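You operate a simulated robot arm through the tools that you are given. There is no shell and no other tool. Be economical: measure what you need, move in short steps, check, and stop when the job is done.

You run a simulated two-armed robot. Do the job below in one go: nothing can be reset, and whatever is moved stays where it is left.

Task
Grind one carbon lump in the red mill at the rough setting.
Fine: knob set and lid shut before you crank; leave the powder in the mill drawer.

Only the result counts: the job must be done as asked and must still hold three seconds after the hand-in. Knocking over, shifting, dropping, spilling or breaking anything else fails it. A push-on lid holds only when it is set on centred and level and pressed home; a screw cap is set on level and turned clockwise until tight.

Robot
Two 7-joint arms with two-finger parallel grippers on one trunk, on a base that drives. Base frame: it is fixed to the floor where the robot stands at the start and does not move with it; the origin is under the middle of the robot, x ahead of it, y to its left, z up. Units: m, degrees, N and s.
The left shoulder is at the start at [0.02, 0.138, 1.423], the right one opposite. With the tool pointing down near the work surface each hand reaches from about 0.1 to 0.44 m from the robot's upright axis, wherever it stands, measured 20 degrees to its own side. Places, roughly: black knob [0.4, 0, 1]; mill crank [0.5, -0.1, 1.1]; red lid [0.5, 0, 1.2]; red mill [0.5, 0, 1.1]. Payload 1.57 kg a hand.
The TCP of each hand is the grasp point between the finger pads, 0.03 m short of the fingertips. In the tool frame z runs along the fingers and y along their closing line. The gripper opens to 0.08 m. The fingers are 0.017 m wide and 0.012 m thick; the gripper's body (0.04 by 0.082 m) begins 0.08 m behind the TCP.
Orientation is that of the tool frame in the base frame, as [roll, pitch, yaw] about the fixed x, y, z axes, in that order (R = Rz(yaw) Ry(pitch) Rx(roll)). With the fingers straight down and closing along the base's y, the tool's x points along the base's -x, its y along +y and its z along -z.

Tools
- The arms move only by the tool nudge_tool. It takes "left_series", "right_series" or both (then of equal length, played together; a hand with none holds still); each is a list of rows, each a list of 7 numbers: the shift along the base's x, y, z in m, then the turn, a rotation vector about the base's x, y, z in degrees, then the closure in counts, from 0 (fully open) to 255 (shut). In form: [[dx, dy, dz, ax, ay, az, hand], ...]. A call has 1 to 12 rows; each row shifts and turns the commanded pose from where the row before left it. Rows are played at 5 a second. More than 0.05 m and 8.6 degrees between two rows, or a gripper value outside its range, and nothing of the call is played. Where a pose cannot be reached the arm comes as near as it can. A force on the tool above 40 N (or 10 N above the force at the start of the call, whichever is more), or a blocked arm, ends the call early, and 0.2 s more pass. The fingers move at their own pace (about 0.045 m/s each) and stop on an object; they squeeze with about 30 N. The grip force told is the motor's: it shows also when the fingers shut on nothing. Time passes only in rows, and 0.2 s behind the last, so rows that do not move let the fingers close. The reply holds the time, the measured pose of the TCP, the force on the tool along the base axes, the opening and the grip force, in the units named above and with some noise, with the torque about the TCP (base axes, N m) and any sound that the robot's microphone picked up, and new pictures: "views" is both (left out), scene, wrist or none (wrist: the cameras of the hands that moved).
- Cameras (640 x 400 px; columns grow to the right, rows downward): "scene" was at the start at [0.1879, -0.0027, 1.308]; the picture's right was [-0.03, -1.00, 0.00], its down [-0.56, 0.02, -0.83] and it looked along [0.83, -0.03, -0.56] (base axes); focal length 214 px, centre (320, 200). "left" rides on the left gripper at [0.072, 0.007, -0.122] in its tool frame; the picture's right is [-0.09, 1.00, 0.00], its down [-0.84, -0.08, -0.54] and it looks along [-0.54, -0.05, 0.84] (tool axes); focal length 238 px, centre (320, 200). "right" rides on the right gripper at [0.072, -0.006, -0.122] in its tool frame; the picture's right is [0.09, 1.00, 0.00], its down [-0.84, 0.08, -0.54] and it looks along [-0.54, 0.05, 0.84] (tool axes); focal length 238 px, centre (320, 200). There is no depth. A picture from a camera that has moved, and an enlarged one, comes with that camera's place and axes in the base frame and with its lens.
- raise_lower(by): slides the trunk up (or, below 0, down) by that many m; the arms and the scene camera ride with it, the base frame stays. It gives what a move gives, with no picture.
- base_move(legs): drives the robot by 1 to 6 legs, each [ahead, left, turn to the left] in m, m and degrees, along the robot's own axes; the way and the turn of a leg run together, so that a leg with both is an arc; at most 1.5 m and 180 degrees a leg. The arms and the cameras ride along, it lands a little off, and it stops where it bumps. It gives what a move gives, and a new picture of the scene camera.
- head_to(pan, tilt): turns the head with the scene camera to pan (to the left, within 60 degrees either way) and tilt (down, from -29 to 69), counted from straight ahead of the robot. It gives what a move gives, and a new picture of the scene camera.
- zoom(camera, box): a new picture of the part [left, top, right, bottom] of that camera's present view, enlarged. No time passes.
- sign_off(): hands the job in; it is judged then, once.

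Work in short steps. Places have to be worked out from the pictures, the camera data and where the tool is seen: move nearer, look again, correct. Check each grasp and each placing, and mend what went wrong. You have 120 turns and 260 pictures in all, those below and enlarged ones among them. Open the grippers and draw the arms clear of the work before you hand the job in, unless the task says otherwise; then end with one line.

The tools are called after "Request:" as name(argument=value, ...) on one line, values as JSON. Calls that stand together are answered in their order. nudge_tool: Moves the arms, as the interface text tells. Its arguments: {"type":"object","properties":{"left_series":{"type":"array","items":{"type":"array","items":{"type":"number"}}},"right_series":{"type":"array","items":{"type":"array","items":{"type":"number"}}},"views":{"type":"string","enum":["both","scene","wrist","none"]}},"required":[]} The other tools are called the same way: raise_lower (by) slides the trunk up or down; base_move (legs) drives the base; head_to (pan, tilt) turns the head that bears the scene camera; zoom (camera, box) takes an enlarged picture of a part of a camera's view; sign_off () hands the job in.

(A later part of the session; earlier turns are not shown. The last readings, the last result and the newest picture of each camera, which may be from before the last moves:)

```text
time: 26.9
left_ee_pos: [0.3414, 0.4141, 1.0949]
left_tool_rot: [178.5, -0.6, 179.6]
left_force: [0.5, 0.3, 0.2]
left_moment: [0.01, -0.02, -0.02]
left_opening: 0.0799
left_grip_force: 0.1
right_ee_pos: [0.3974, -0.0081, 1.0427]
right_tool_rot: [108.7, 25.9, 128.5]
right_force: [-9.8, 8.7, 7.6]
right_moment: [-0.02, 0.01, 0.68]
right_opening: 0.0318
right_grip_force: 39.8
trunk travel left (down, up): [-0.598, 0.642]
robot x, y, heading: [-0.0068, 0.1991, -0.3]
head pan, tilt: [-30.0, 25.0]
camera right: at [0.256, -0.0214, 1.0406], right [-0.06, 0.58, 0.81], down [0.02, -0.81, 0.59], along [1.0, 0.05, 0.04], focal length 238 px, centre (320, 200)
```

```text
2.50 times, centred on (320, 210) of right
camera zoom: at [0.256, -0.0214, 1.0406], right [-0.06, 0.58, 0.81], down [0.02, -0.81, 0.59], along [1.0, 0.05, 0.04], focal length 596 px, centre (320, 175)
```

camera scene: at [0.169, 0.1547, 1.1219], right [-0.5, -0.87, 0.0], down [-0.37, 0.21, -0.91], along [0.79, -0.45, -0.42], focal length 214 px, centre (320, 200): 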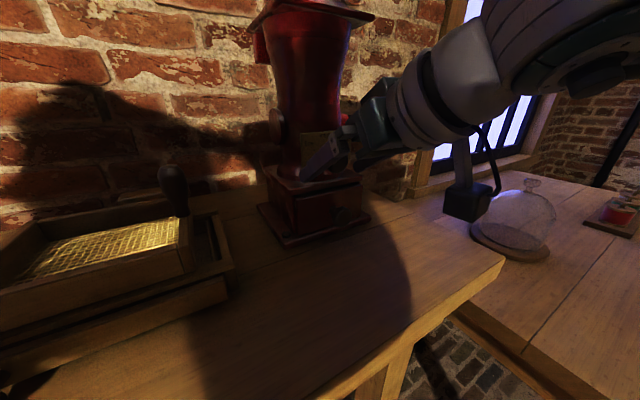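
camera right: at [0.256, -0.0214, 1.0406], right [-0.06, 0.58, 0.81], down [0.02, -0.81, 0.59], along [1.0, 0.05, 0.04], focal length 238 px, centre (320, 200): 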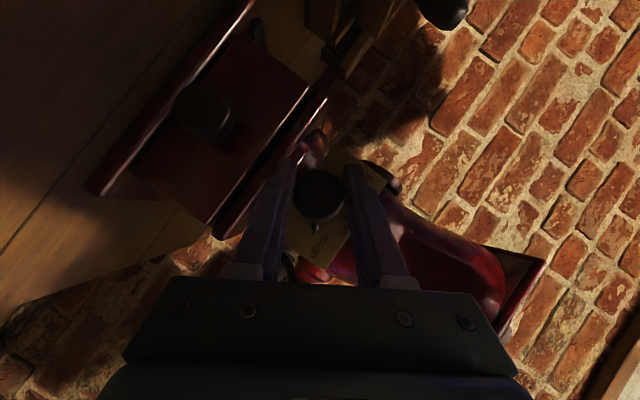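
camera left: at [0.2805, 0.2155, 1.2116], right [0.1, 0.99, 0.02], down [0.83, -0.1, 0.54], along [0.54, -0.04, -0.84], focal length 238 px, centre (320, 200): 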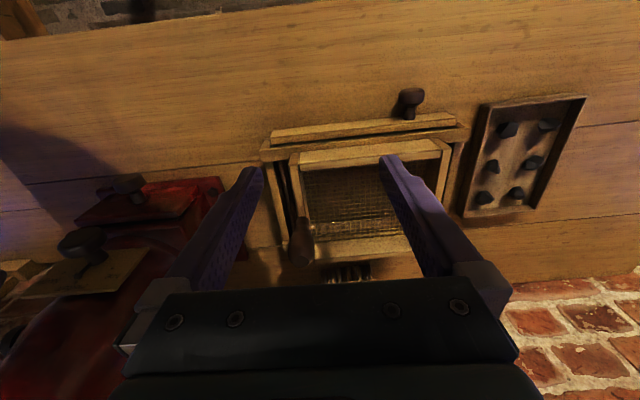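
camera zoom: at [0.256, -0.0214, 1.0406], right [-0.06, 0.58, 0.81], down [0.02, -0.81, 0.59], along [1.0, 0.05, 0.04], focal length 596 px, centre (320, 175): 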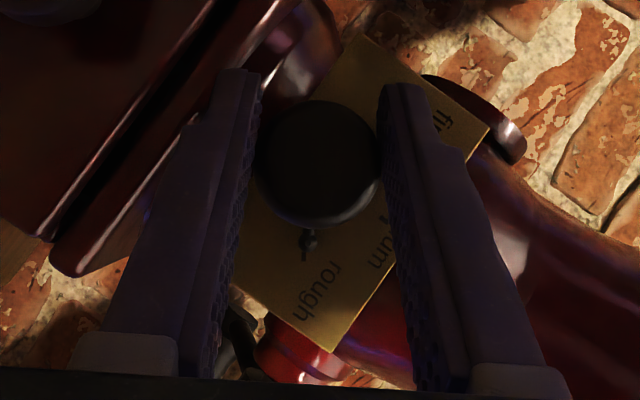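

The pointer dot lines up with the tick by "rough". I'll release and back straight off, then inspect.

Request:
nudge_tool(right_series=[[0, 0, 0, 0, 0, 0, 200], [0, 0, 0, 0, 0, 0, 100], [0, 0, 0, 0, 0, 0, 0], [0, 0, 0, 0, 0, 0, 0], [-0.015, 0, 0, 0, 0, 0, 0], [-0.02, 0, 0, 0, 0, 0, 0], [0, 0, 0, 0, 0, 0, 0]], views="both")

Request:
zoom(camera="right", box=[240, 130, 400, 290])

```text
time: 28.5
left_ee_pos: [0.3431, 0.4131, 1.0951]
left_tool_rot: [178.5, -0.5, 179.5]
left_force: [-0.7, -0.1, 1.3]
left_moment: [-0.02, -0.01, -0.01]
left_opening: 0.0799
left_grip_force: 0.1
right_ee_pos: [0.364, -0.0122, 1.0425]
right_tool_rot: [108.9, 26.1, 128.4]
right_force: [-0.5, -0.1, -0.1]
right_moment: [0.02, 0.0, 0.01]
right_opening: 0.0798
right_grip_force: 0.0
trunk travel left (down, up): [-0.598, 0.642]
robot x, y, heading: [-0.0112, 0.1979, -0.1]
head pan, tilt: [-30.0, 25.0]
camera scene: at [0.169, 0.1546, 1.1218], right [-0.5, -0.87, 0.0], down [-0.37, 0.21, -0.91], along [0.79, -0.45, -0.42], focal length 214 px, centre (320, 200)
camera right: at [0.2226, -0.023, 1.0401], right [-0.06, 0.59, 0.81], down [0.02, -0.81, 0.59], along [1.0, 0.05, 0.03], focal length 238 px, centre (320, 200)
```

scene: 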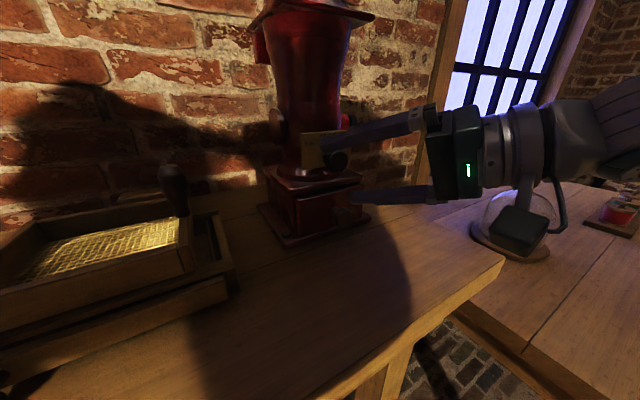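
right: 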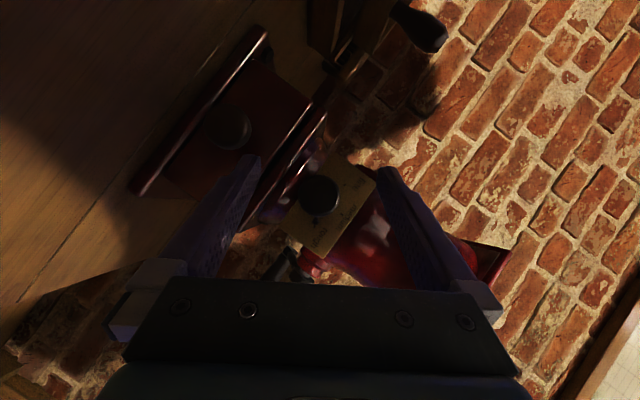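

```text
2.50 times, centred on (320, 210) of right
camera zoom: at [0.2226, -0.023, 1.0401], right [-0.06, 0.59, 0.81], down [0.02, -0.81, 0.59], along [1.0, 0.05, 0.03], focal length 596 px, centre (320, 175)
```

zoom: 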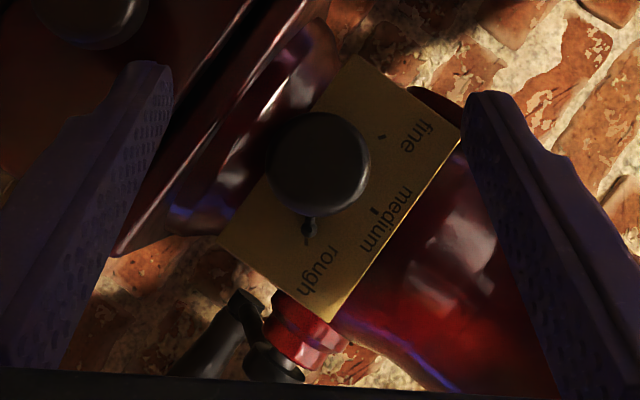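

The knob is at "rough": mirroring the fine tick about the medium axis puts the rough tick right under the pointer. Next is the lump, so I'll look with the left camera.

Request:
nudge_tool(left_series=[[0, 0.0, -0.02, 0, 0, 0, 0], [0, 0.0, -0.01, 0, 0, 0, 0]], views="wrist")

```text
time: 29.1
left_ee_pos: [0.3424, 0.4125, 1.066]
left_tool_rot: [178.7, -0.5, 179.5]
left_force: [0.3, 0.0, -0.5]
left_moment: [0.0, 0.03, -0.03]
left_opening: 0.08
left_grip_force: 0.1
right_ee_pos: [0.3637, -0.0103, 1.0438]
right_tool_rot: [108.8, 25.9, 128.7]
right_force: [-0.4, 0.0, 0.9]
right_moment: [0.02, 0.01, 0.04]
right_opening: 0.0799
right_grip_force: 0.1
trunk travel left (down, up): [-0.598, 0.642]
robot x, y, heading: [-0.0067, 0.2009, 0.0]
head pan, tilt: [-30.0, 25.0]
camera left: at [0.2707, 0.4168, 1.1877], right [0.1, 0.99, 0.02], down [0.84, -0.1, 0.53], along [0.53, -0.03, -0.85], focal length 238 px, centre (320, 200)
```

left: 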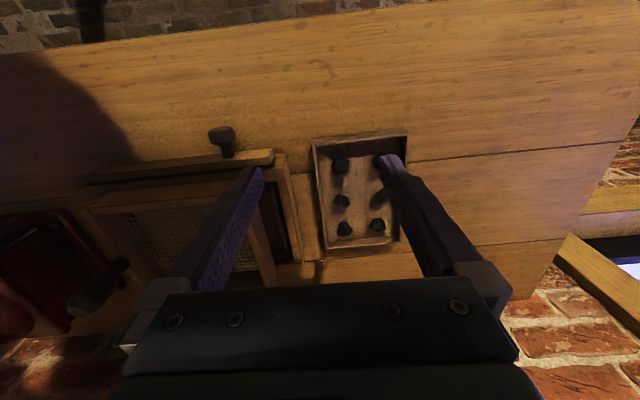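

The six lumps map to roughly x 0.385/0.435/0.48 and y 0.435/0.48. I'll zoom in to check the gaps.

Request:
zoom(camera="left", box=[280, 120, 440, 260])

```text
2.86 times, centred on (360, 190) of left
camera zoom: at [0.2707, 0.4168, 1.1877], right [0.1, 0.99, 0.02], down [0.84, -0.1, 0.53], along [0.53, -0.03, -0.85], focal length 681 px, centre (206, 229)
```

zoom: 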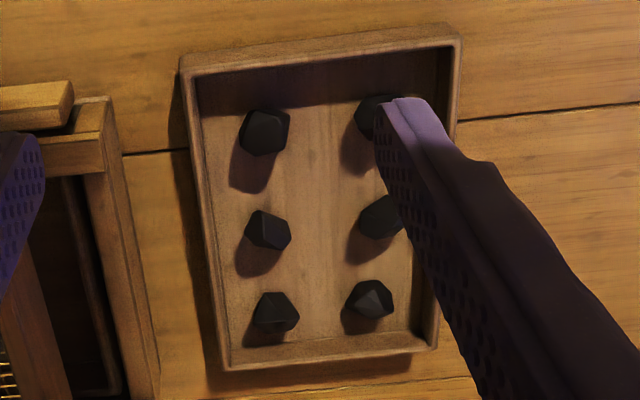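

Lumps are about 2 cm across. The middle right-column lump at (0.4345, 0.435) has good gaps along x, so I'll yaw the left hand by -90° to close along x.

Request:
nudge_tool(left_series=[[0.01, 0, 0, 0, 0, -8.2, 0], [0.01, 0, 0, 0, 0, -8.2, 0], [0.01, 0, 0, 0, 0, -8.2, 0], [0.01, 0, 0, 0, 0, -8.2, 0], [0.01, 0, 0, 0, 0, -8.2, 0], [0.01, 0, 0, 0, 0, -8.2, 0], [0.01, 0, 0, 0, 0, -8.2, 0], [0.01, 0, 0, 0, 0, -8.2, 0], [0.01, 0.01, 0, 0, 0, -8.2, 0], [0, 0.01, 0, 0, 0, -8.2, 0], [0, 0, 0, 0, 0, -7.5, 0]], views="wrist")

```text
time: 31.5
left_ee_pos: [0.4326, 0.4347, 1.0652]
left_tool_rot: [178.6, -0.4, 89.9]
left_force: [-1.1, 0.5, 0.2]
left_moment: [0.0, 0.02, -0.02]
left_opening: 0.08
left_grip_force: 0.0
right_ee_pos: [0.3636, -0.0102, 1.0427]
right_tool_rot: [108.9, 25.9, 128.6]
right_force: [0.0, -0.2, 1.0]
right_moment: [0.0, -0.01, 0.01]
right_opening: 0.0799
right_grip_force: 0.1
trunk travel left (down, up): [-0.598, 0.642]
robot x, y, heading: [-0.0079, 0.1991, 0.3]
head pan, tilt: [-30.0, 25.0]
camera left: at [0.4358, 0.5042, 1.1879], right [1.0, -0.09, 0.02], down [-0.09, -0.84, 0.53], along [-0.03, -0.53, -0.85], focal length 238 px, centre (320, 200)
```

left: 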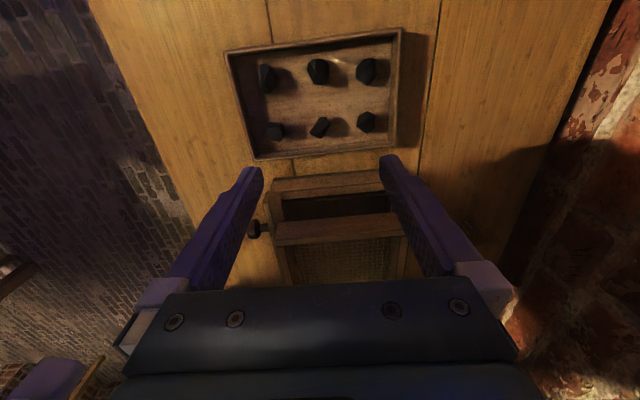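

The target lump back-projects to (0.435, 0.435), right under the TCP. I'll part-close to about 38 mm and descend partway.

Request:
nudge_tool(left_series=[[0.002, 0, 0, 0, 0, 0, 132], [0, 0, -0.02, 0, 0, 0, 132], [0, 0, -0.02, 0, 0, 0, 132], [0, 0, -0.02, 0, 0, 0, 132], [0, 0, -0.015, 0, 0, 0, 132], [0, 0, 0, 0, 0, 0, 132]], views="wrist")

Request:
zoom(camera="left", box=[220, 60, 420, 200])

```text
time: 32.9
left_ee_pos: [0.4334, 0.4334, 0.9902]
left_tool_rot: [178.6, -0.4, 90.0]
left_force: [0.7, -0.8, -0.3]
left_moment: [0.0, -0.01, -0.02]
left_opening: 0.0384
left_grip_force: 0.1
right_ee_pos: [0.3641, -0.0108, 1.0439]
right_tool_rot: [108.9, 25.8, 128.5]
right_force: [0.6, 0.8, -0.7]
right_moment: [-0.01, 0.0, -0.02]
right_opening: 0.0801
right_grip_force: 0.0
trunk travel left (down, up): [-0.598, 0.642]
robot x, y, heading: [-0.0098, 0.2004, 0.2]
head pan, tilt: [-30.0, 25.0]
camera left: at [0.4369, 0.5037, 1.1131], right [1.0, -0.09, 0.02], down [-0.09, -0.84, 0.53], along [-0.03, -0.53, -0.85], focal length 238 px, centre (320, 200)
```

left: 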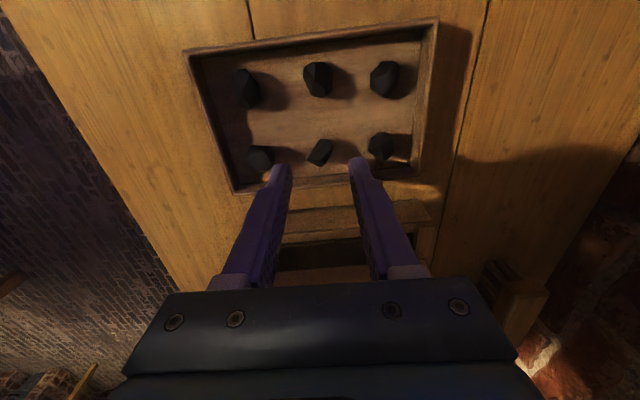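

```text
2.86 times, centred on (320, 130) of left
camera zoom: at [0.4369, 0.5037, 1.1131], right [1.0, -0.09, 0.02], down [-0.09, -0.84, 0.53], along [-0.03, -0.53, -0.85], focal length 681 px, centre (320, 400)
```

zoom: 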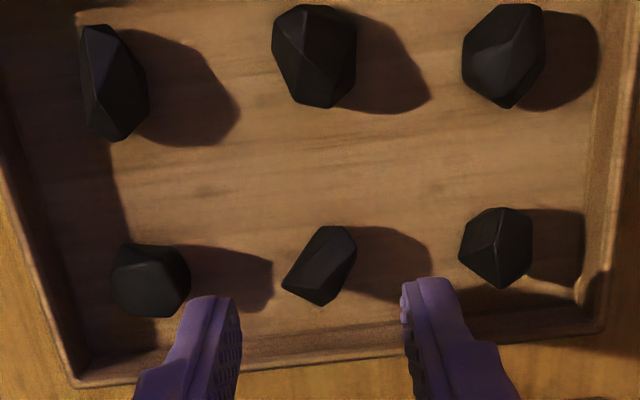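

The lump centre triangulates to (0.435, 0.436, ~0.938), and both fingers clear the neighbours. I'll descend a further 34 mm with a small +x shift.

Request:
nudge_tool(left_series=[[0.003, 0.002, -0.01, 0, 0, 0, 132], [0, 0, -0.01, 0, 0, 0, 132], [0, 0, -0.008, 0, 0, 0, 132], [0, 0, -0.006, 0, 0, 0, 132], [0, 0, 0, 0, 0, 0, 132]], views="wrist")

Request:
zoom(camera="left", box=[220, 60, 420, 200])

```text
time: 34.1
left_ee_pos: [0.4385, 0.4368, 0.9565]
left_tool_rot: [178.7, -0.5, 90.1]
left_force: [-0.4, 0.2, 0.1]
left_moment: [-0.01, 0.0, 0.01]
left_opening: 0.0388
left_grip_force: 0.0
right_ee_pos: [0.3644, -0.0111, 1.0432]
right_tool_rot: [108.8, 25.9, 128.6]
right_force: [0.2, 0.0, -0.4]
right_moment: [-0.02, 0.0, -0.02]
right_opening: 0.08
right_grip_force: 0.0
trunk travel left (down, up): [-0.598, 0.642]
robot x, y, heading: [-0.0099, 0.2, -0.4]
head pan, tilt: [-30.0, 25.0]
camera left: at [0.4404, 0.506, 1.0796], right [1.0, -0.09, 0.02], down [-0.09, -0.84, 0.53], along [-0.03, -0.53, -0.85], focal length 238 px, centre (320, 200)
```

left: 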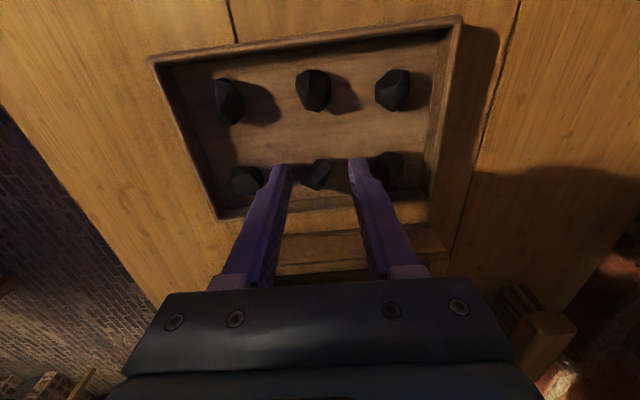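

```text
2.86 times, centred on (320, 130) of left
camera zoom: at [0.4404, 0.506, 1.0796], right [1.0, -0.09, 0.02], down [-0.09, -0.84, 0.53], along [-0.03, -0.53, -0.85], focal length 681 px, centre (320, 400)
```

zoom: 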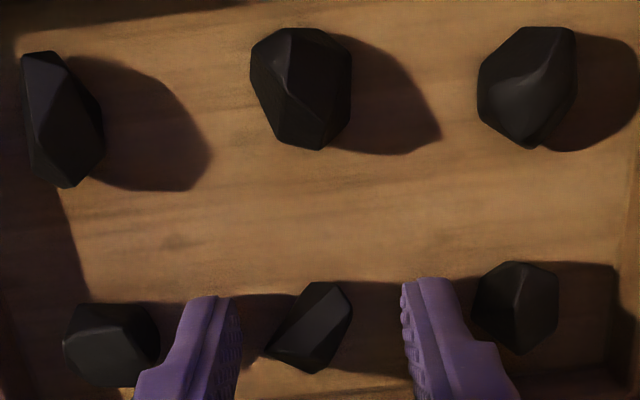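

The lump is between the tips, so I'll close on it.

Request:
nudge_tool(left_series=[[0, 0, 0, 0, 0, 0, 200], [0, 0, 0, 0, 0, 0, 255], [0, 0, 0, 0, 0, 0, 255], [0, 0, 0, 0, 0, 0, 255]], views="wrist")

Request:
zoom(camera="left", box=[220, 60, 420, 200])

```text
time: 35.1
left_ee_pos: [0.4384, 0.4349, 0.9577]
left_tool_rot: [178.7, -0.5, 90.1]
left_force: [0.0, 0.9, 0.1]
left_moment: [0.01, 0.01, 0.02]
left_opening: 0.0108
left_grip_force: 29.2
right_ee_pos: [0.3634, -0.0108, 1.0439]
right_tool_rot: [108.9, 25.8, 128.6]
right_force: [1.8, 0.2, 0.2]
right_moment: [0.02, 0.0, -0.01]
right_opening: 0.08
right_grip_force: 0.1
trunk travel left (down, up): [-0.598, 0.642]
robot x, y, heading: [-0.0089, 0.2019, -0.2]
head pan, tilt: [-30.0, 25.0]
camera left: at [0.4404, 0.506, 1.0797], right [1.0, -0.09, 0.02], down [-0.09, -0.84, 0.53], along [-0.03, -0.53, -0.85], focal length 238 px, centre (320, 200)
```

left: 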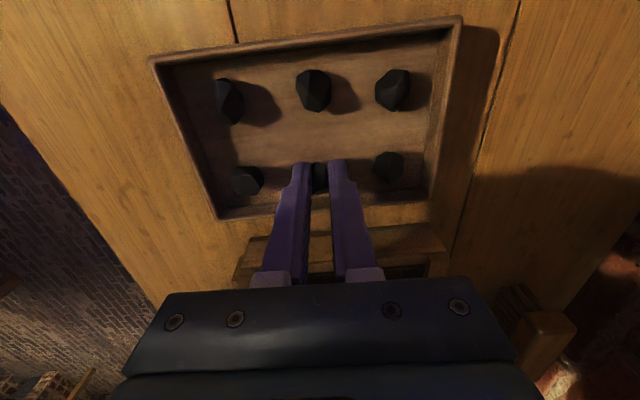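

```text
2.86 times, centred on (320, 130) of left
camera zoom: at [0.4404, 0.506, 1.0797], right [1.0, -0.09, 0.02], down [-0.09, -0.84, 0.53], along [-0.03, -0.53, -0.85], focal length 681 px, centre (320, 400)
```

zoom: 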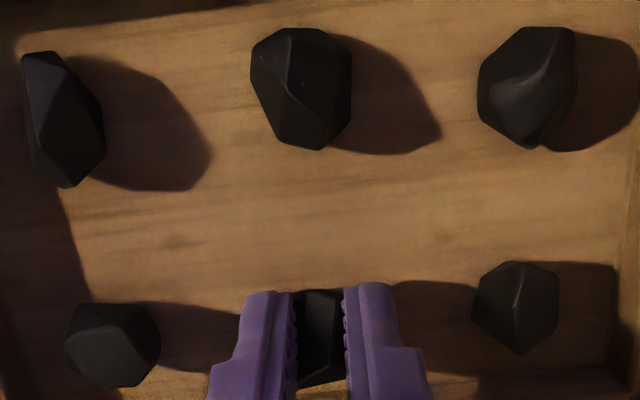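

The lump is held at 10.8 mm with 29 N. I'll lift it slowly and check.

Request:
nudge_tool(left_series=[[0, 0, 0.01, 0, 0, 0, 255], [0, 0, 0.02, 0, 0, 0, 255], [0, 0, 0.02, 0, 0, 0, 255], [0, 0, 0.02, 0, 0, 0, 255], [0, 0, 0.02, 0, 0, 0, 255], [0, 0, 0.02, 0, 0, 0, 255], [0, 0, 0.02, 0, 0, 0, 255], [0, 0, 0, 0, 0, 0, 255]], views="wrist")

Request:
zoom(camera="left", box=[220, 60, 420, 200])

```text
time: 36.9
left_ee_pos: [0.4374, 0.4347, 1.0858]
left_tool_rot: [178.6, -0.5, 90.0]
left_force: [-0.8, -1.2, 0.2]
left_moment: [0.0, 0.0, 0.0]
left_opening: 0.0111
left_grip_force: 29.0
right_ee_pos: [0.3646, -0.011, 1.0437]
right_tool_rot: [108.7, 25.8, 128.5]
right_force: [0.2, 0.1, 0.4]
right_moment: [0.02, -0.03, -0.03]
right_opening: 0.0801
right_grip_force: 0.1
trunk travel left (down, up): [-0.598, 0.642]
robot x, y, heading: [-0.0055, 0.1993, -0.1]
head pan, tilt: [-30.0, 25.0]
camera left: at [0.4406, 0.5049, 1.2081], right [1.0, -0.09, 0.02], down [-0.09, -0.84, 0.53], along [-0.03, -0.53, -0.85], focal length 238 px, centre (320, 200)
```

left: 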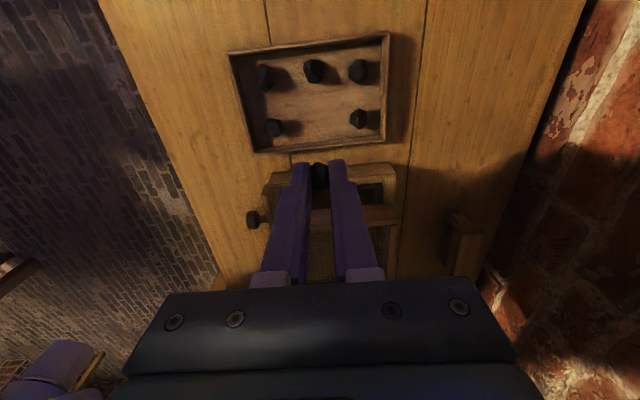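

```text
2.86 times, centred on (320, 130) of left
camera zoom: at [0.4406, 0.5049, 1.2081], right [1.0, -0.09, 0.02], down [-0.09, -0.84, 0.53], along [-0.03, -0.53, -0.85], focal length 681 px, centre (320, 400)
```

zoom: 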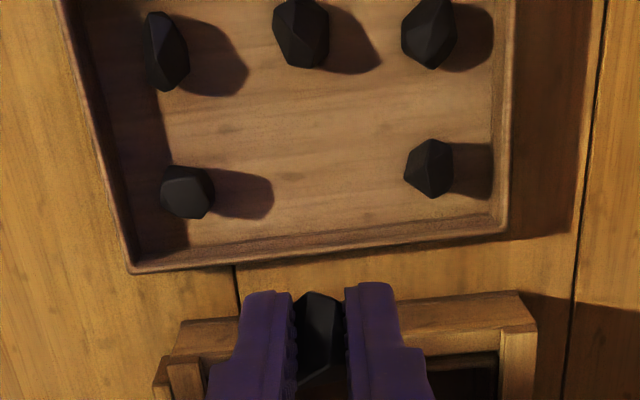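

The lump is held and lifts clear, and five remain in the tray. Next I'll back the base off, unroll the right hand, and later raise the trunk to work on the lid from above.

Request:
base_move(legs=[[-0.12, 0, 0]])

Request:
nudge_tool(right_series=[[0, 0, 0, -8.3, 0, 0, 0], [0, 0, 0, -8.3, 0, 0, 0], [0, 0, 0, -8.3, 0, 0, 0], [0, 0, 0, -8.3, 0, 0, 0], [0, 0, 0, -8.3, 0, 0, 0], [0, 0, 0, -8.3, 0, 0, 0], [0, 0, 0, -8.2, 0, 0, 0], [0, 0, 0, 0, 0, 0, 0]], views="none")

Request:
raise_lower(by=0.25)

```text
time: 38.1
left_ee_pos: [0.3212, 0.4344, 1.0863]
left_tool_rot: [178.6, -0.5, 90.0]
left_force: [-0.6, 0.0, -0.2]
left_moment: [-0.01, 0.01, 0.01]
left_opening: 0.0109
left_grip_force: 28.6
right_ee_pos: [0.2461, -0.0112, 1.0428]
right_tool_rot: [108.8, 25.8, 128.6]
right_force: [-0.5, -0.1, -0.3]
right_moment: [0.02, 0.01, 0.0]
right_opening: 0.0798
right_grip_force: 0.1
trunk travel left (down, up): [-0.598, 0.642]
robot x, y, heading: [-0.1259, 0.1975, -0.0]
head pan, tilt: [-30.0, 25.0]
camera scene: at [0.0521, 0.1545, 1.1218], right [-0.5, -0.87, 0.0], down [-0.37, 0.21, -0.91], along [0.78, -0.45, -0.42], focal length 214 px, centre (320, 200)
```

scene: 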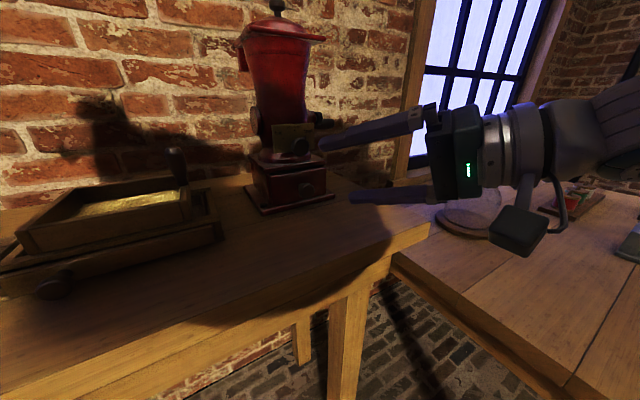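

```text
time: 39.9
left_ee_pos: [0.3205, 0.4338, 1.0864]
left_tool_rot: [178.6, -0.5, 90.0]
left_force: [0.0, 0.3, -0.2]
left_moment: [-0.02, 0.0, -0.02]
left_opening: 0.0117
left_grip_force: 28.9
right_ee_pos: [0.2487, -0.0117, 1.0444]
right_tool_rot: [179.6, 55.9, 180.0]
right_force: [0.2, 0.3, 0.6]
right_moment: [0.03, 0.0, -0.03]
right_opening: 0.0799
right_grip_force: 0.0
trunk travel left (down, up): [-0.598, 0.642]
robot x, y, heading: [-0.1235, 0.202, 0.1]
head pan, tilt: [-30.0, 25.0]
```

```text
time: 42.5
left_ee_pos: [0.3217, 0.4344, 1.3362]
left_tool_rot: [178.7, -0.5, 89.9]
left_force: [0.0, -0.7, 1.5]
left_moment: [-0.02, 0.03, 0.04]
left_opening: 0.0119
left_grip_force: 29.6
right_ee_pos: [0.2487, -0.0126, 1.2928]
right_tool_rot: [179.4, 55.9, 179.8]
right_force: [0.5, 0.1, 0.0]
right_moment: [-0.01, -0.02, -0.03]
right_opening: 0.08
right_grip_force: 0.0
trunk travel left (down, up): [-0.848, 0.392]
robot x, y, heading: [-0.1262, 0.2017, 0.1]
head pan, tilt: [-30.0, 25.0]
```

I'll raise the trunk a further 0.15 m so both hands can work tool-down above the mill, and pitch the right hand straight down.

Request:
raise_lower(by=0.15)

Request:
nudge_tool(right_series=[[0, 0, -0.01, 0, 8, 0, 0], [0, 0, -0.01, 0, 8, 0, 0], [0, 0, -0.01, 0, 8, 0, 0], [0, 0, -0.01, 0, 8, 0, 0], [0, 0, -0.01, 0, 8, 0, 0], [0, 0, -0.01, 0, 8, 0, 0], [0, 0, -0.01, 0, 8, 0, 0], [0, 0, 0, 0, 0, 0, 0]], views="wrist")

Request:
head_to(pan=-20, tilt=35)

```text
time: 44.3
left_ee_pos: [0.3202, 0.4334, 1.4849]
left_tool_rot: [178.6, -0.5, 90.0]
left_force: [-0.1, 0.1, 0.0]
left_moment: [-0.01, -0.02, 0.0]
left_opening: 0.0126
left_grip_force: 29.0
right_ee_pos: [0.248, -0.0107, 1.443]
right_tool_rot: [179.4, 55.9, 179.8]
right_force: [-0.7, -0.2, -0.2]
right_moment: [-0.01, 0.01, -0.02]
right_opening: 0.0801
right_grip_force: 0.0
trunk travel left (down, up): [-0.998, 0.242]
robot x, y, heading: [-0.1287, 0.2017, 0.2]
head pan, tilt: [-30.0, 25.0]
```

```text
time: 46.1
left_ee_pos: [0.3226, 0.4336, 1.4858]
left_tool_rot: [178.6, -0.5, 90.0]
left_force: [-0.3, -0.3, 0.2]
left_moment: [-0.01, -0.01, -0.02]
left_opening: 0.0124
left_grip_force: 29.3
right_ee_pos: [0.2503, -0.0101, 1.372]
right_tool_rot: [179.5, -0.2, 179.9]
right_force: [0.2, -0.9, 0.0]
right_moment: [-0.02, -0.03, 0.0]
right_opening: 0.0801
right_grip_force: 0.0
trunk travel left (down, up): [-0.998, 0.242]
robot x, y, heading: [-0.1269, 0.1991, 0.0]
head pan, tilt: [-30.0, 25.0]
camera right: at [0.1781, -0.0196, 1.4935], right [-0.09, 1.0, 0.01], down [0.84, 0.07, 0.54], along [0.54, 0.06, -0.84], focal length 238 px, centre (320, 200)
```

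right: 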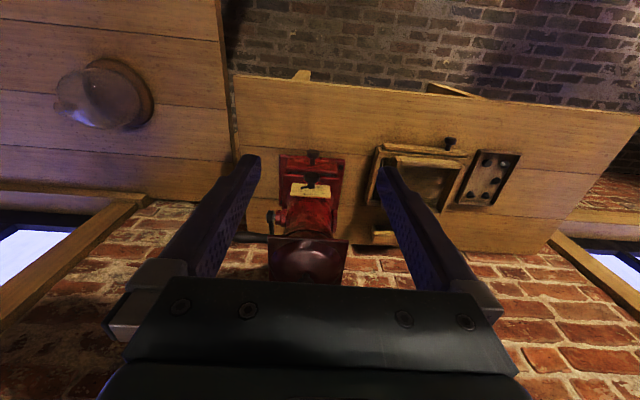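

```text
time: 46.8
left_ee_pos: [0.3215, 0.4337, 1.4853]
left_tool_rot: [178.7, -0.5, 90.0]
left_force: [0.2, 0.4, 0.4]
left_moment: [-0.01, 0.0, 0.01]
left_opening: 0.0124
left_grip_force: 29.0
right_ee_pos: [0.2508, -0.0111, 1.3734]
right_tool_rot: [179.6, -0.1, 179.9]
right_force: [-0.7, 0.4, 0.1]
right_moment: [0.01, -0.02, 0.0]
right_opening: 0.0802
right_grip_force: 0.0
trunk travel left (down, up): [-0.998, 0.242]
robot x, y, heading: [-0.1248, 0.2024, -0.1]
head pan, tilt: [-20.0, 35.0]
camera scene: at [0.0552, 0.1704, 1.5061], right [-0.34, -0.94, 0.0], down [-0.54, 0.2, -0.82], along [0.77, -0.28, -0.57], focal length 214 px, centre (320, 200)
```

scene: 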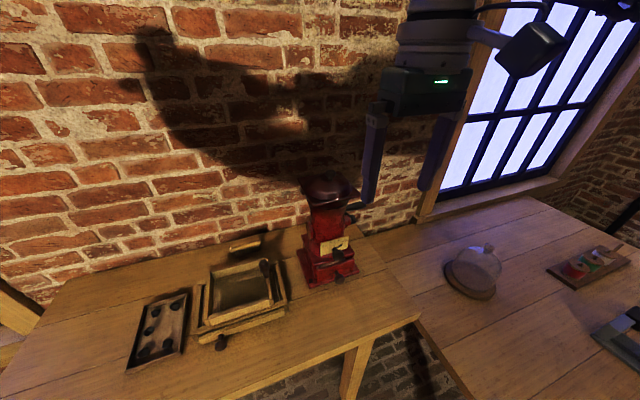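

I'll drive right 0.14 m and ahead 0.16 m. Both hands are high above everything.

Request:
base_move(legs=[[0, -0.14, 0], [0.17, 0, 0]])

Request:
head_to(pan=-8, tilt=48)

```text
time: 49.2
left_ee_pos: [0.4875, 0.2955, 1.4846]
left_tool_rot: [178.7, -0.5, 90.1]
left_force: [-0.9, -0.1, 0.2]
left_moment: [0.01, -0.04, -0.02]
left_opening: 0.0119
left_grip_force: 29.2
right_ee_pos: [0.4173, -0.1511, 1.3719]
right_tool_rot: [179.6, -0.1, 179.9]
right_force: [0.4, 0.3, -0.4]
right_moment: [0.01, 0.01, 0.0]
right_opening: 0.08
right_grip_force: 0.0
trunk travel left (down, up): [-0.998, 0.242]
robot x, y, heading: [0.0368, 0.0589, 0.1]
head pan, tilt: [-20.0, 35.0]
camera scene: at [0.2217, 0.0309, 1.5061], right [-0.34, -0.94, 0.0], down [-0.54, 0.2, -0.82], along [0.77, -0.28, -0.57], focal length 214 px, centre (320, 200)
```

scene: 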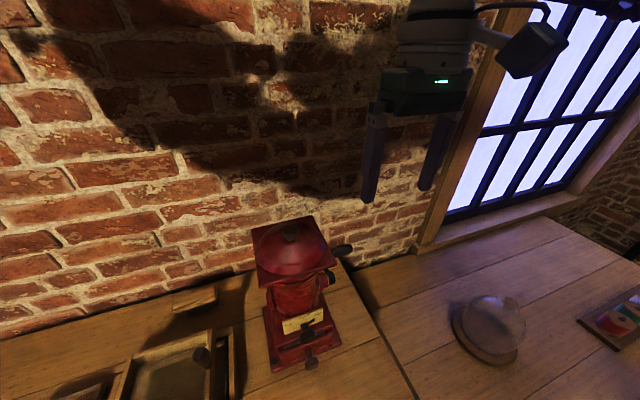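

```text
time: 49.9
left_ee_pos: [0.4879, 0.2939, 1.4845]
left_tool_rot: [178.6, -0.5, 90.1]
left_force: [0.9, 0.1, -0.4]
left_moment: [0.0, 0.0, -0.03]
left_opening: 0.0122
left_grip_force: 29.1
right_ee_pos: [0.417, -0.1507, 1.3719]
right_tool_rot: [179.5, -0.1, -180.0]
right_force: [0.1, -0.2, 0.3]
right_moment: [0.0, -0.02, 0.0]
right_opening: 0.08
right_grip_force: 0.0
trunk travel left (down, up): [-0.998, 0.242]
robot x, y, heading: [0.0413, 0.0608, 0.2]
head pan, tilt: [-8.0, 48.0]
camera scene: at [0.217, 0.05, 1.4871], right [-0.14, -0.99, 0.0], down [-0.74, 0.1, -0.67], along [0.66, -0.09, -0.74], focal length 214 px, centre (320, 200)
```

scene: 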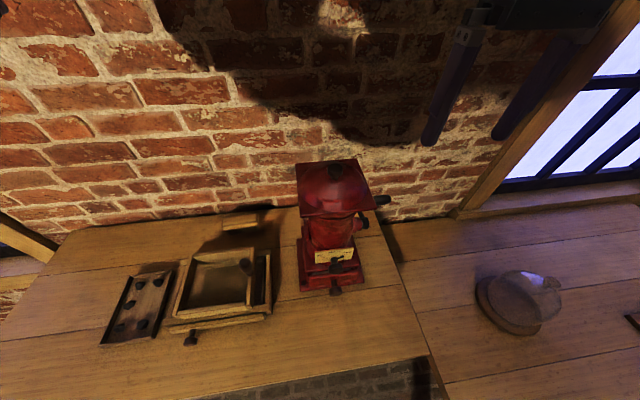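

The lid knob back-projects to (0.48, -0.012) at z 1.257. I'll move the right hand over it while staying high, and take a close look.

Request:
nudge_tool(right_series=[[0.01, 0.035, 0, 0, 0, 0, 0], [0.01, 0.035, 0, 0, 0, 0, 0], [0.01, 0.035, 0, 0, 0, 0, 0], [0.01, 0.033, 0, 0, 0, 0, 0], [0, 0, 0, 0, 0, 0, 0]], views="both")

Request:
zoom(camera="scene", box=[260, 100, 420, 220])

```text
time: 51.1
left_ee_pos: [0.4876, 0.2947, 1.4857]
left_tool_rot: [178.6, -0.5, 90.1]
left_force: [0.0, 0.1, 0.1]
left_moment: [0.06, 0.02, 0.01]
left_opening: 0.0118
left_grip_force: 29.5
right_ee_pos: [0.4587, -0.014, 1.3746]
right_tool_rot: [179.5, -0.1, -180.0]
right_force: [-0.7, -0.1, -0.5]
right_moment: [-0.02, -0.01, -0.03]
right_opening: 0.08
right_grip_force: 0.1
trunk travel left (down, up): [-0.998, 0.242]
robot x, y, heading: [0.0389, 0.0587, -0.1]
head pan, tilt: [-8.0, 48.0]
camera scene: at [0.2169, 0.05, 1.4871], right [-0.14, -0.99, 0.0], down [-0.74, 0.1, -0.67], along [0.66, -0.09, -0.74], focal length 214 px, centre (320, 200)
camera right: at [0.3871, -0.0206, 1.4949], right [-0.09, 1.0, 0.01], down [0.84, 0.07, 0.54], along [0.54, 0.06, -0.84], focal length 238 px, centre (320, 200)
```

scene: 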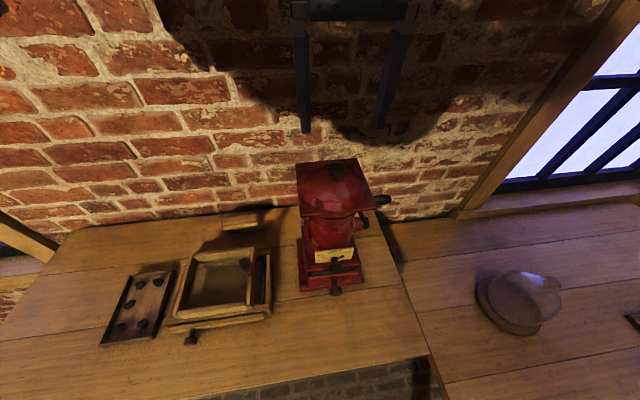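
right: 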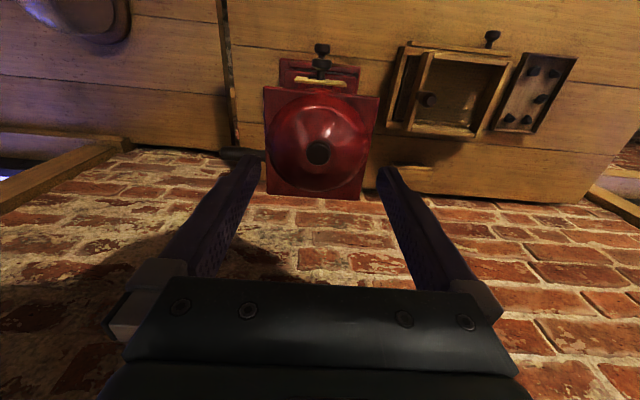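

```text
3.33 times, centred on (340, 160) of scene
camera zoom: at [0.2169, 0.05, 1.4871], right [-0.14, -0.99, 0.0], down [-0.74, 0.1, -0.67], along [0.66, -0.09, -0.74], focal length 715 px, centre (253, 333)
```

zoom: 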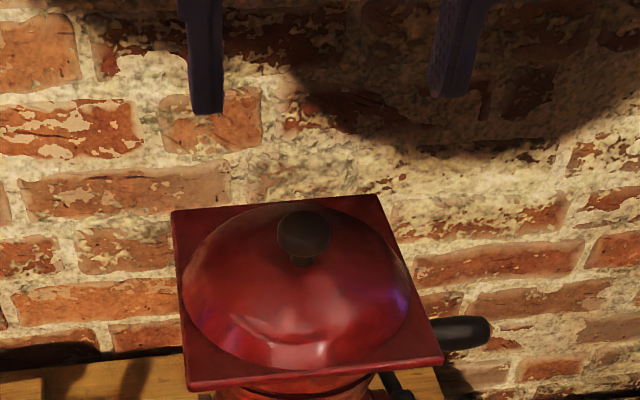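

The lid knob top triangulates to (0.479, -0.012, 1.262). I'll descend to TCP z 1.27 around it.

Request:
nudge_tool(right_series=[[0.01, 0.001, -0.02, 0, 0, 0, 0], [0.01, 0.001, -0.02, 0, 0, 0, 0], [0, 0, -0.02, 0, 0, 0, 0], [0, 0, -0.02, 0, 0, 0, 0], [0, 0, -0.015, 0, 0, 0, 0], [0, 0, -0.007, 0, 0, 0, 0], [0, 0, 0, 0, 0, 0, 0]], views="both")

Request:
zoom(camera="scene", box=[260, 100, 420, 220])

```text
time: 52.7
left_ee_pos: [0.4874, 0.2949, 1.4852]
left_tool_rot: [178.6, -0.5, 90.1]
left_force: [0.9, 0.7, -0.3]
left_moment: [-0.01, -0.01, 0.02]
left_opening: 0.0121
left_grip_force: 29.4
right_ee_pos: [0.4762, -0.0118, 1.2709]
right_tool_rot: [179.4, 0.0, -179.9]
right_force: [-0.6, -0.4, -0.2]
right_moment: [-0.02, 0.02, -0.02]
right_opening: 0.0799
right_grip_force: 0.0
trunk travel left (down, up): [-0.998, 0.242]
robot x, y, heading: [0.0379, 0.0606, -0.1]
head pan, tilt: [-8.0, 48.0]
camera scene: at [0.217, 0.05, 1.4871], right [-0.14, -0.99, 0.0], down [-0.74, 0.1, -0.67], along [0.66, -0.09, -0.74], focal length 214 px, centre (320, 200)
camera right: at [0.405, -0.0192, 1.3913], right [-0.09, 1.0, 0.01], down [0.84, 0.07, 0.54], along [0.54, 0.06, -0.84], focal length 238 px, centre (320, 200)
```

scene: 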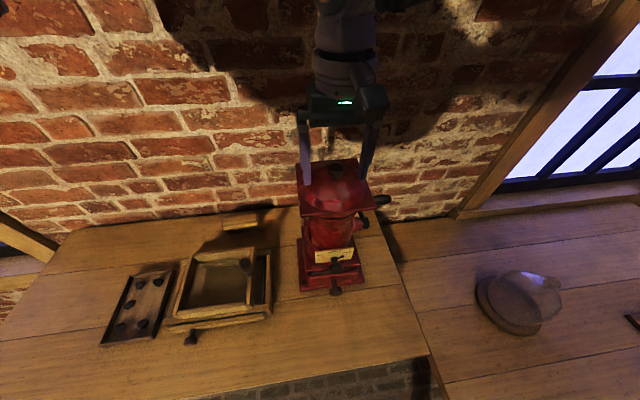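
right: 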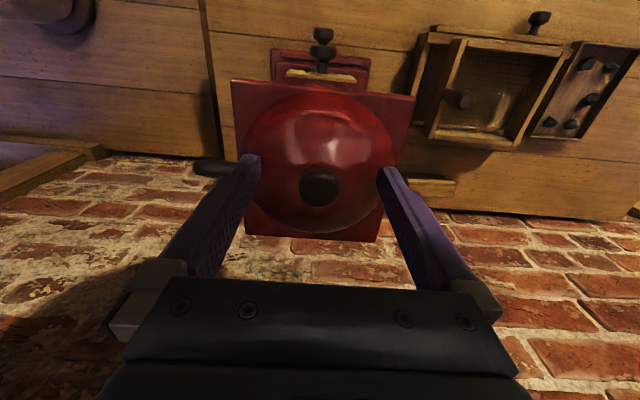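

```text
3.33 times, centred on (340, 160) of scene
camera zoom: at [0.217, 0.05, 1.4871], right [-0.14, -0.99, 0.0], down [-0.74, 0.1, -0.67], along [0.66, -0.09, -0.74], focal length 715 px, centre (253, 333)
```

zoom: 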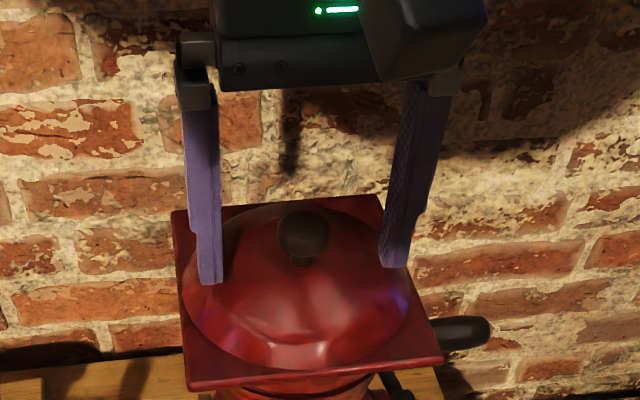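

The knob sits between the fingers. I'll lower 3 mm, shift x by 2 mm and close on it.

Request:
nudge_tool(right_series=[[0.002, 0.001, -0.003, 0, 0, 0, 0], [0, 0, 0, 0, 0, 0, 120], [0, 0, 0, 0, 0, 0, 200], [0, 0, 0, 0, 0, 0, 255], [0, 0, 0, 0, 0, 0, 255], [0, 0, 0, 0, 0, 0, 255]], views="both")

Request:
zoom(camera="scene", box=[260, 100, 420, 220])

```text
time: 54.1
left_ee_pos: [0.4876, 0.2939, 1.4851]
left_tool_rot: [178.6, -0.4, 90.2]
left_force: [0.4, -0.3, -0.9]
left_moment: [0.01, -0.03, -0.01]
left_opening: 0.0124
left_grip_force: 29.5
right_ee_pos: [0.4784, -0.0109, 1.2689]
right_tool_rot: [179.7, -0.2, -179.9]
right_force: [-16.9, -8.8, 29.4]
right_moment: [-0.32, 0.12, -0.19]
right_opening: 0.0702
right_grip_force: 45.2
trunk travel left (down, up): [-0.998, 0.242]
robot x, y, heading: [0.0409, 0.0616, 0.5]
head pan, tilt: [-8.0, 48.0]
camera scene: at [0.217, 0.0493, 1.4875], right [-0.14, -0.99, 0.0], down [-0.74, 0.1, -0.67], along [0.66, -0.09, -0.74], focal length 214 px, centre (320, 200)
camera right: at [0.407, -0.0193, 1.3896], right [-0.09, 1.0, 0.01], down [0.84, 0.07, 0.54], along [0.54, 0.05, -0.84], focal length 238 px, centre (320, 200)
```

scene: 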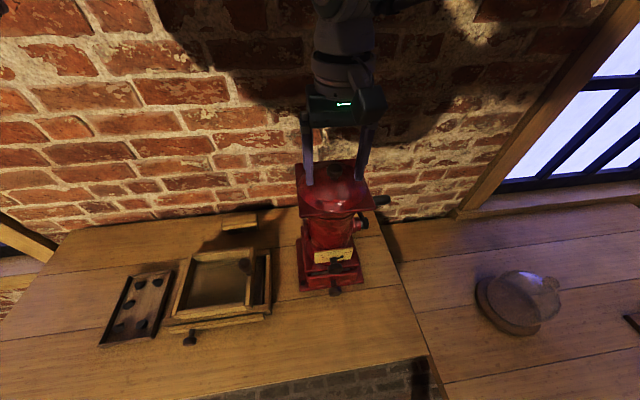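
right: 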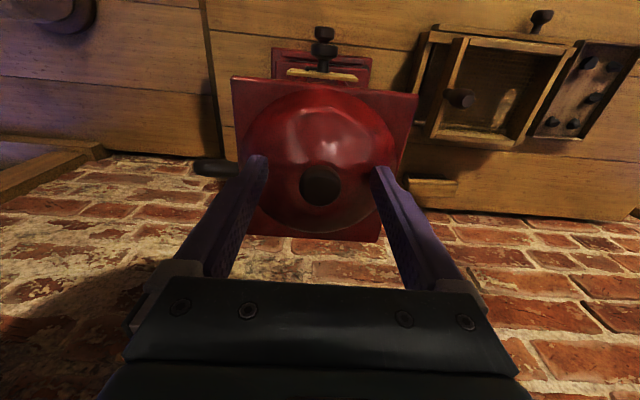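

```text
3.33 times, centred on (340, 160) of scene
camera zoom: at [0.217, 0.0493, 1.4875], right [-0.14, -0.99, 0.0], down [-0.74, 0.1, -0.67], along [0.66, -0.09, -0.74], focal length 715 px, centre (253, 333)
```

zoom: 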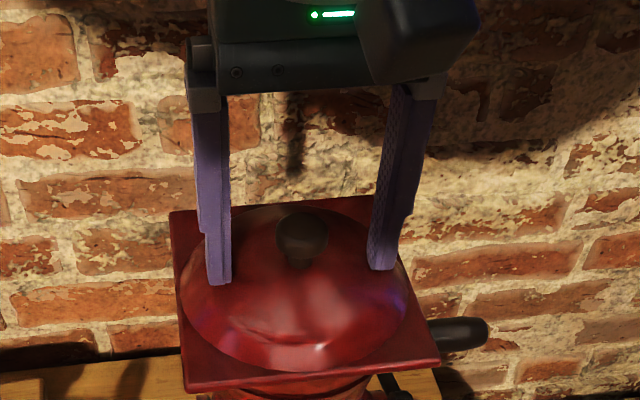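

The fingers met the dome flanks at 70 mm opening. I'll open, raise 13 mm so the tips just straddle the knob disc, and close again.

Request:
nudge_tool(right_series=[[0, 0, 0, 0, 0, 0, 0], [0, 0, 0, 0, 0, 0, 0], [0, 0, 0.007, 0, 0, 0, 0], [0, 0, 0.008, 0, 0, 0, 0], [0, 0, 0, 0, 0, 0, 120], [0, 0, 0, 0, 0, 0, 200], [0, 0, 0, 0, 0, 0, 255], [0, 0, 0, 0, 0, 0, 255], [0, 0, 0, 0, 0, 0, 255]], views="both")

Request:
zoom(camera="scene", box=[260, 100, 420, 220])

```text
time: 56.1
left_ee_pos: [0.4873, 0.2948, 1.4861]
left_tool_rot: [178.7, -0.5, 90.2]
left_force: [-0.1, 0.2, -0.2]
left_moment: [-0.05, -0.01, 0.02]
left_opening: 0.0119
left_grip_force: 29.0
right_ee_pos: [0.4795, -0.012, 1.283]
right_tool_rot: [179.6, -0.1, 180.0]
right_force: [-1.3, -3.6, 1.1]
right_moment: [-0.1, 0.02, -0.02]
right_opening: 0.0253
right_grip_force: 27.7
trunk travel left (down, up): [-0.998, 0.242]
robot x, y, heading: [0.035, 0.0626, 0.2]
head pan, tilt: [-8.0, 48.0]
camera scene: at [0.2169, 0.0498, 1.4871], right [-0.14, -0.99, 0.0], down [-0.74, 0.1, -0.67], along [0.66, -0.09, -0.74], focal length 214 px, centre (320, 200)
camera right: at [0.4073, -0.0192, 1.4035], right [-0.09, 1.0, 0.01], down [0.84, 0.07, 0.54], along [0.54, 0.06, -0.84], focal length 238 px, centre (320, 200)
```

scene: 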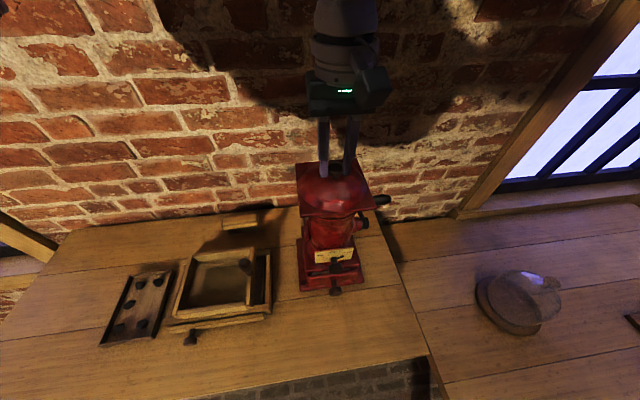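
right: 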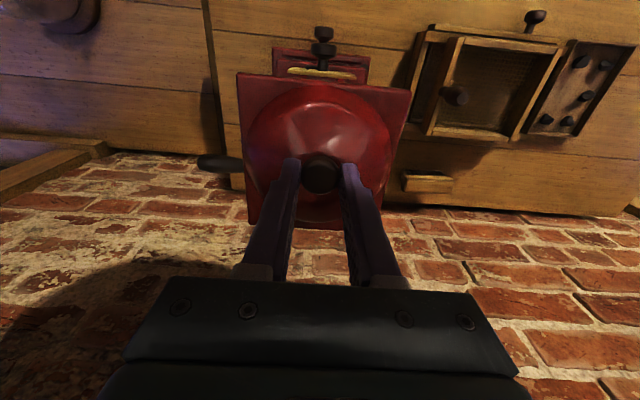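

```text
3.33 times, centred on (340, 160) of scene
camera zoom: at [0.2169, 0.0498, 1.4871], right [-0.14, -0.99, 0.0], down [-0.74, 0.1, -0.67], along [0.66, -0.09, -0.74], focal length 715 px, centre (253, 333)
```

zoom: 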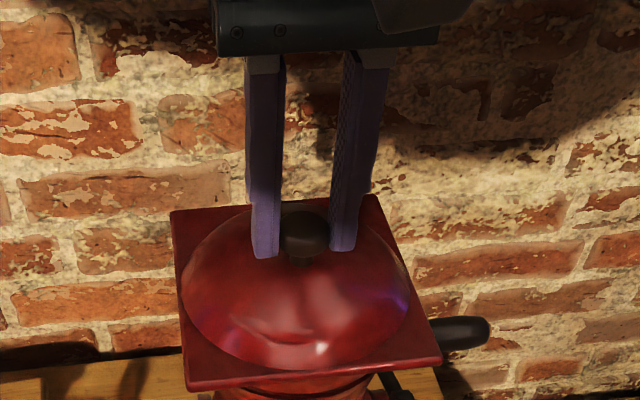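

The knob is gripped at 25.3 mm. I'll lift slowly, noting the seated grip pose of (0.4795, -0.012, 1.283).

Request:
nudge_tool(right_series=[[0, 0, 0.004, 0, 0, 0, 255], [0, 0, 0.004, 0, 0, 0, 255], [0, 0, 0.004, 0, 0, 0, 255], [0, 0, 0.006, 0, 0, 0, 255], [0, 0, 0.006, 0, 0, 0, 255], [0, 0, 0, 0, 0, 0, 255]], views="both")

Request:
zoom(camera="scene", box=[260, 100, 420, 220])

```text
time: 57.5
left_ee_pos: [0.4873, 0.295, 1.4861]
left_tool_rot: [178.5, -0.4, 90.1]
left_force: [-0.3, -0.3, -0.6]
left_moment: [-0.02, 0.01, -0.03]
left_opening: 0.0121
left_grip_force: 29.8
right_ee_pos: [0.4781, -0.0115, 1.3062]
right_tool_rot: [179.7, -0.2, 180.0]
right_force: [3.2, -9.2, -7.4]
right_moment: [-0.35, 0.13, -0.05]
right_opening: 0.0219
right_grip_force: 34.7
trunk travel left (down, up): [-0.998, 0.242]
robot x, y, heading: [0.0427, 0.0611, -0.1]
head pan, tilt: [-8.0, 48.0]
camera scene: at [0.2167, 0.0494, 1.4872], right [-0.14, -0.99, 0.0], down [-0.74, 0.1, -0.67], along [0.66, -0.09, -0.74], focal length 214 px, centre (320, 200)
camera right: at [0.4063, -0.019, 1.4279], right [-0.09, 1.0, 0.01], down [0.84, 0.07, 0.54], along [0.54, 0.05, -0.84], focal length 238 px, centre (320, 200)
```

scene: 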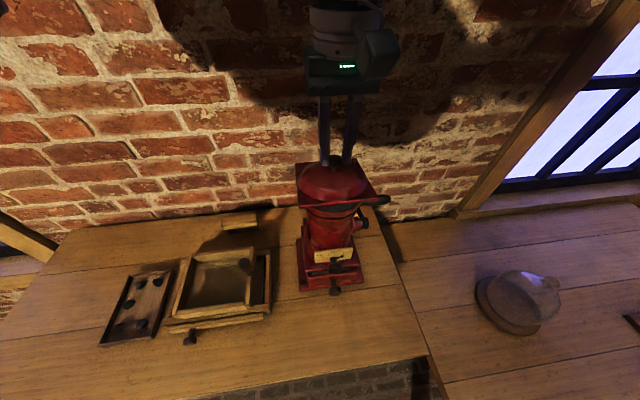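
right: 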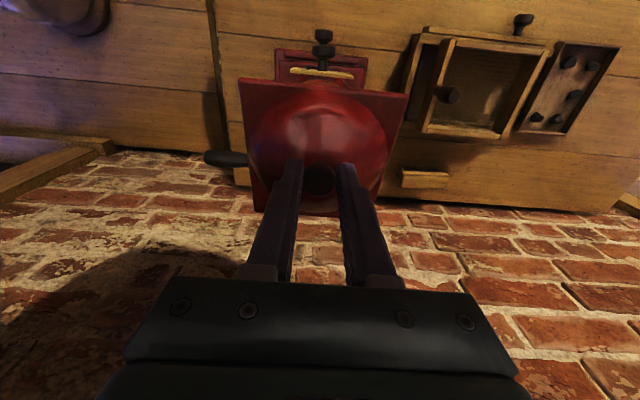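

```text
3.33 times, centred on (340, 160) of scene
camera zoom: at [0.2167, 0.0494, 1.4872], right [-0.14, -0.99, 0.0], down [-0.74, 0.1, -0.67], along [0.66, -0.09, -0.74], focal length 715 px, centre (253, 333)
```

zoom: 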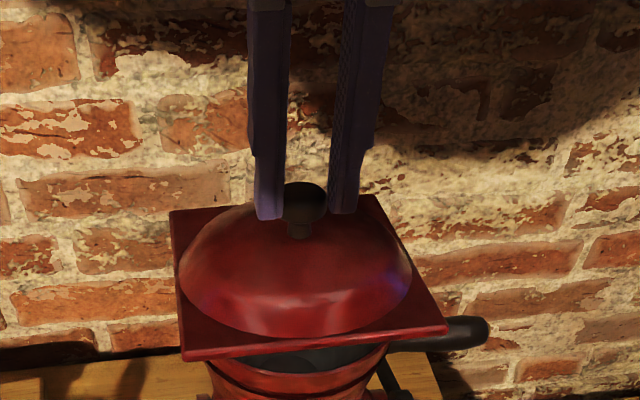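

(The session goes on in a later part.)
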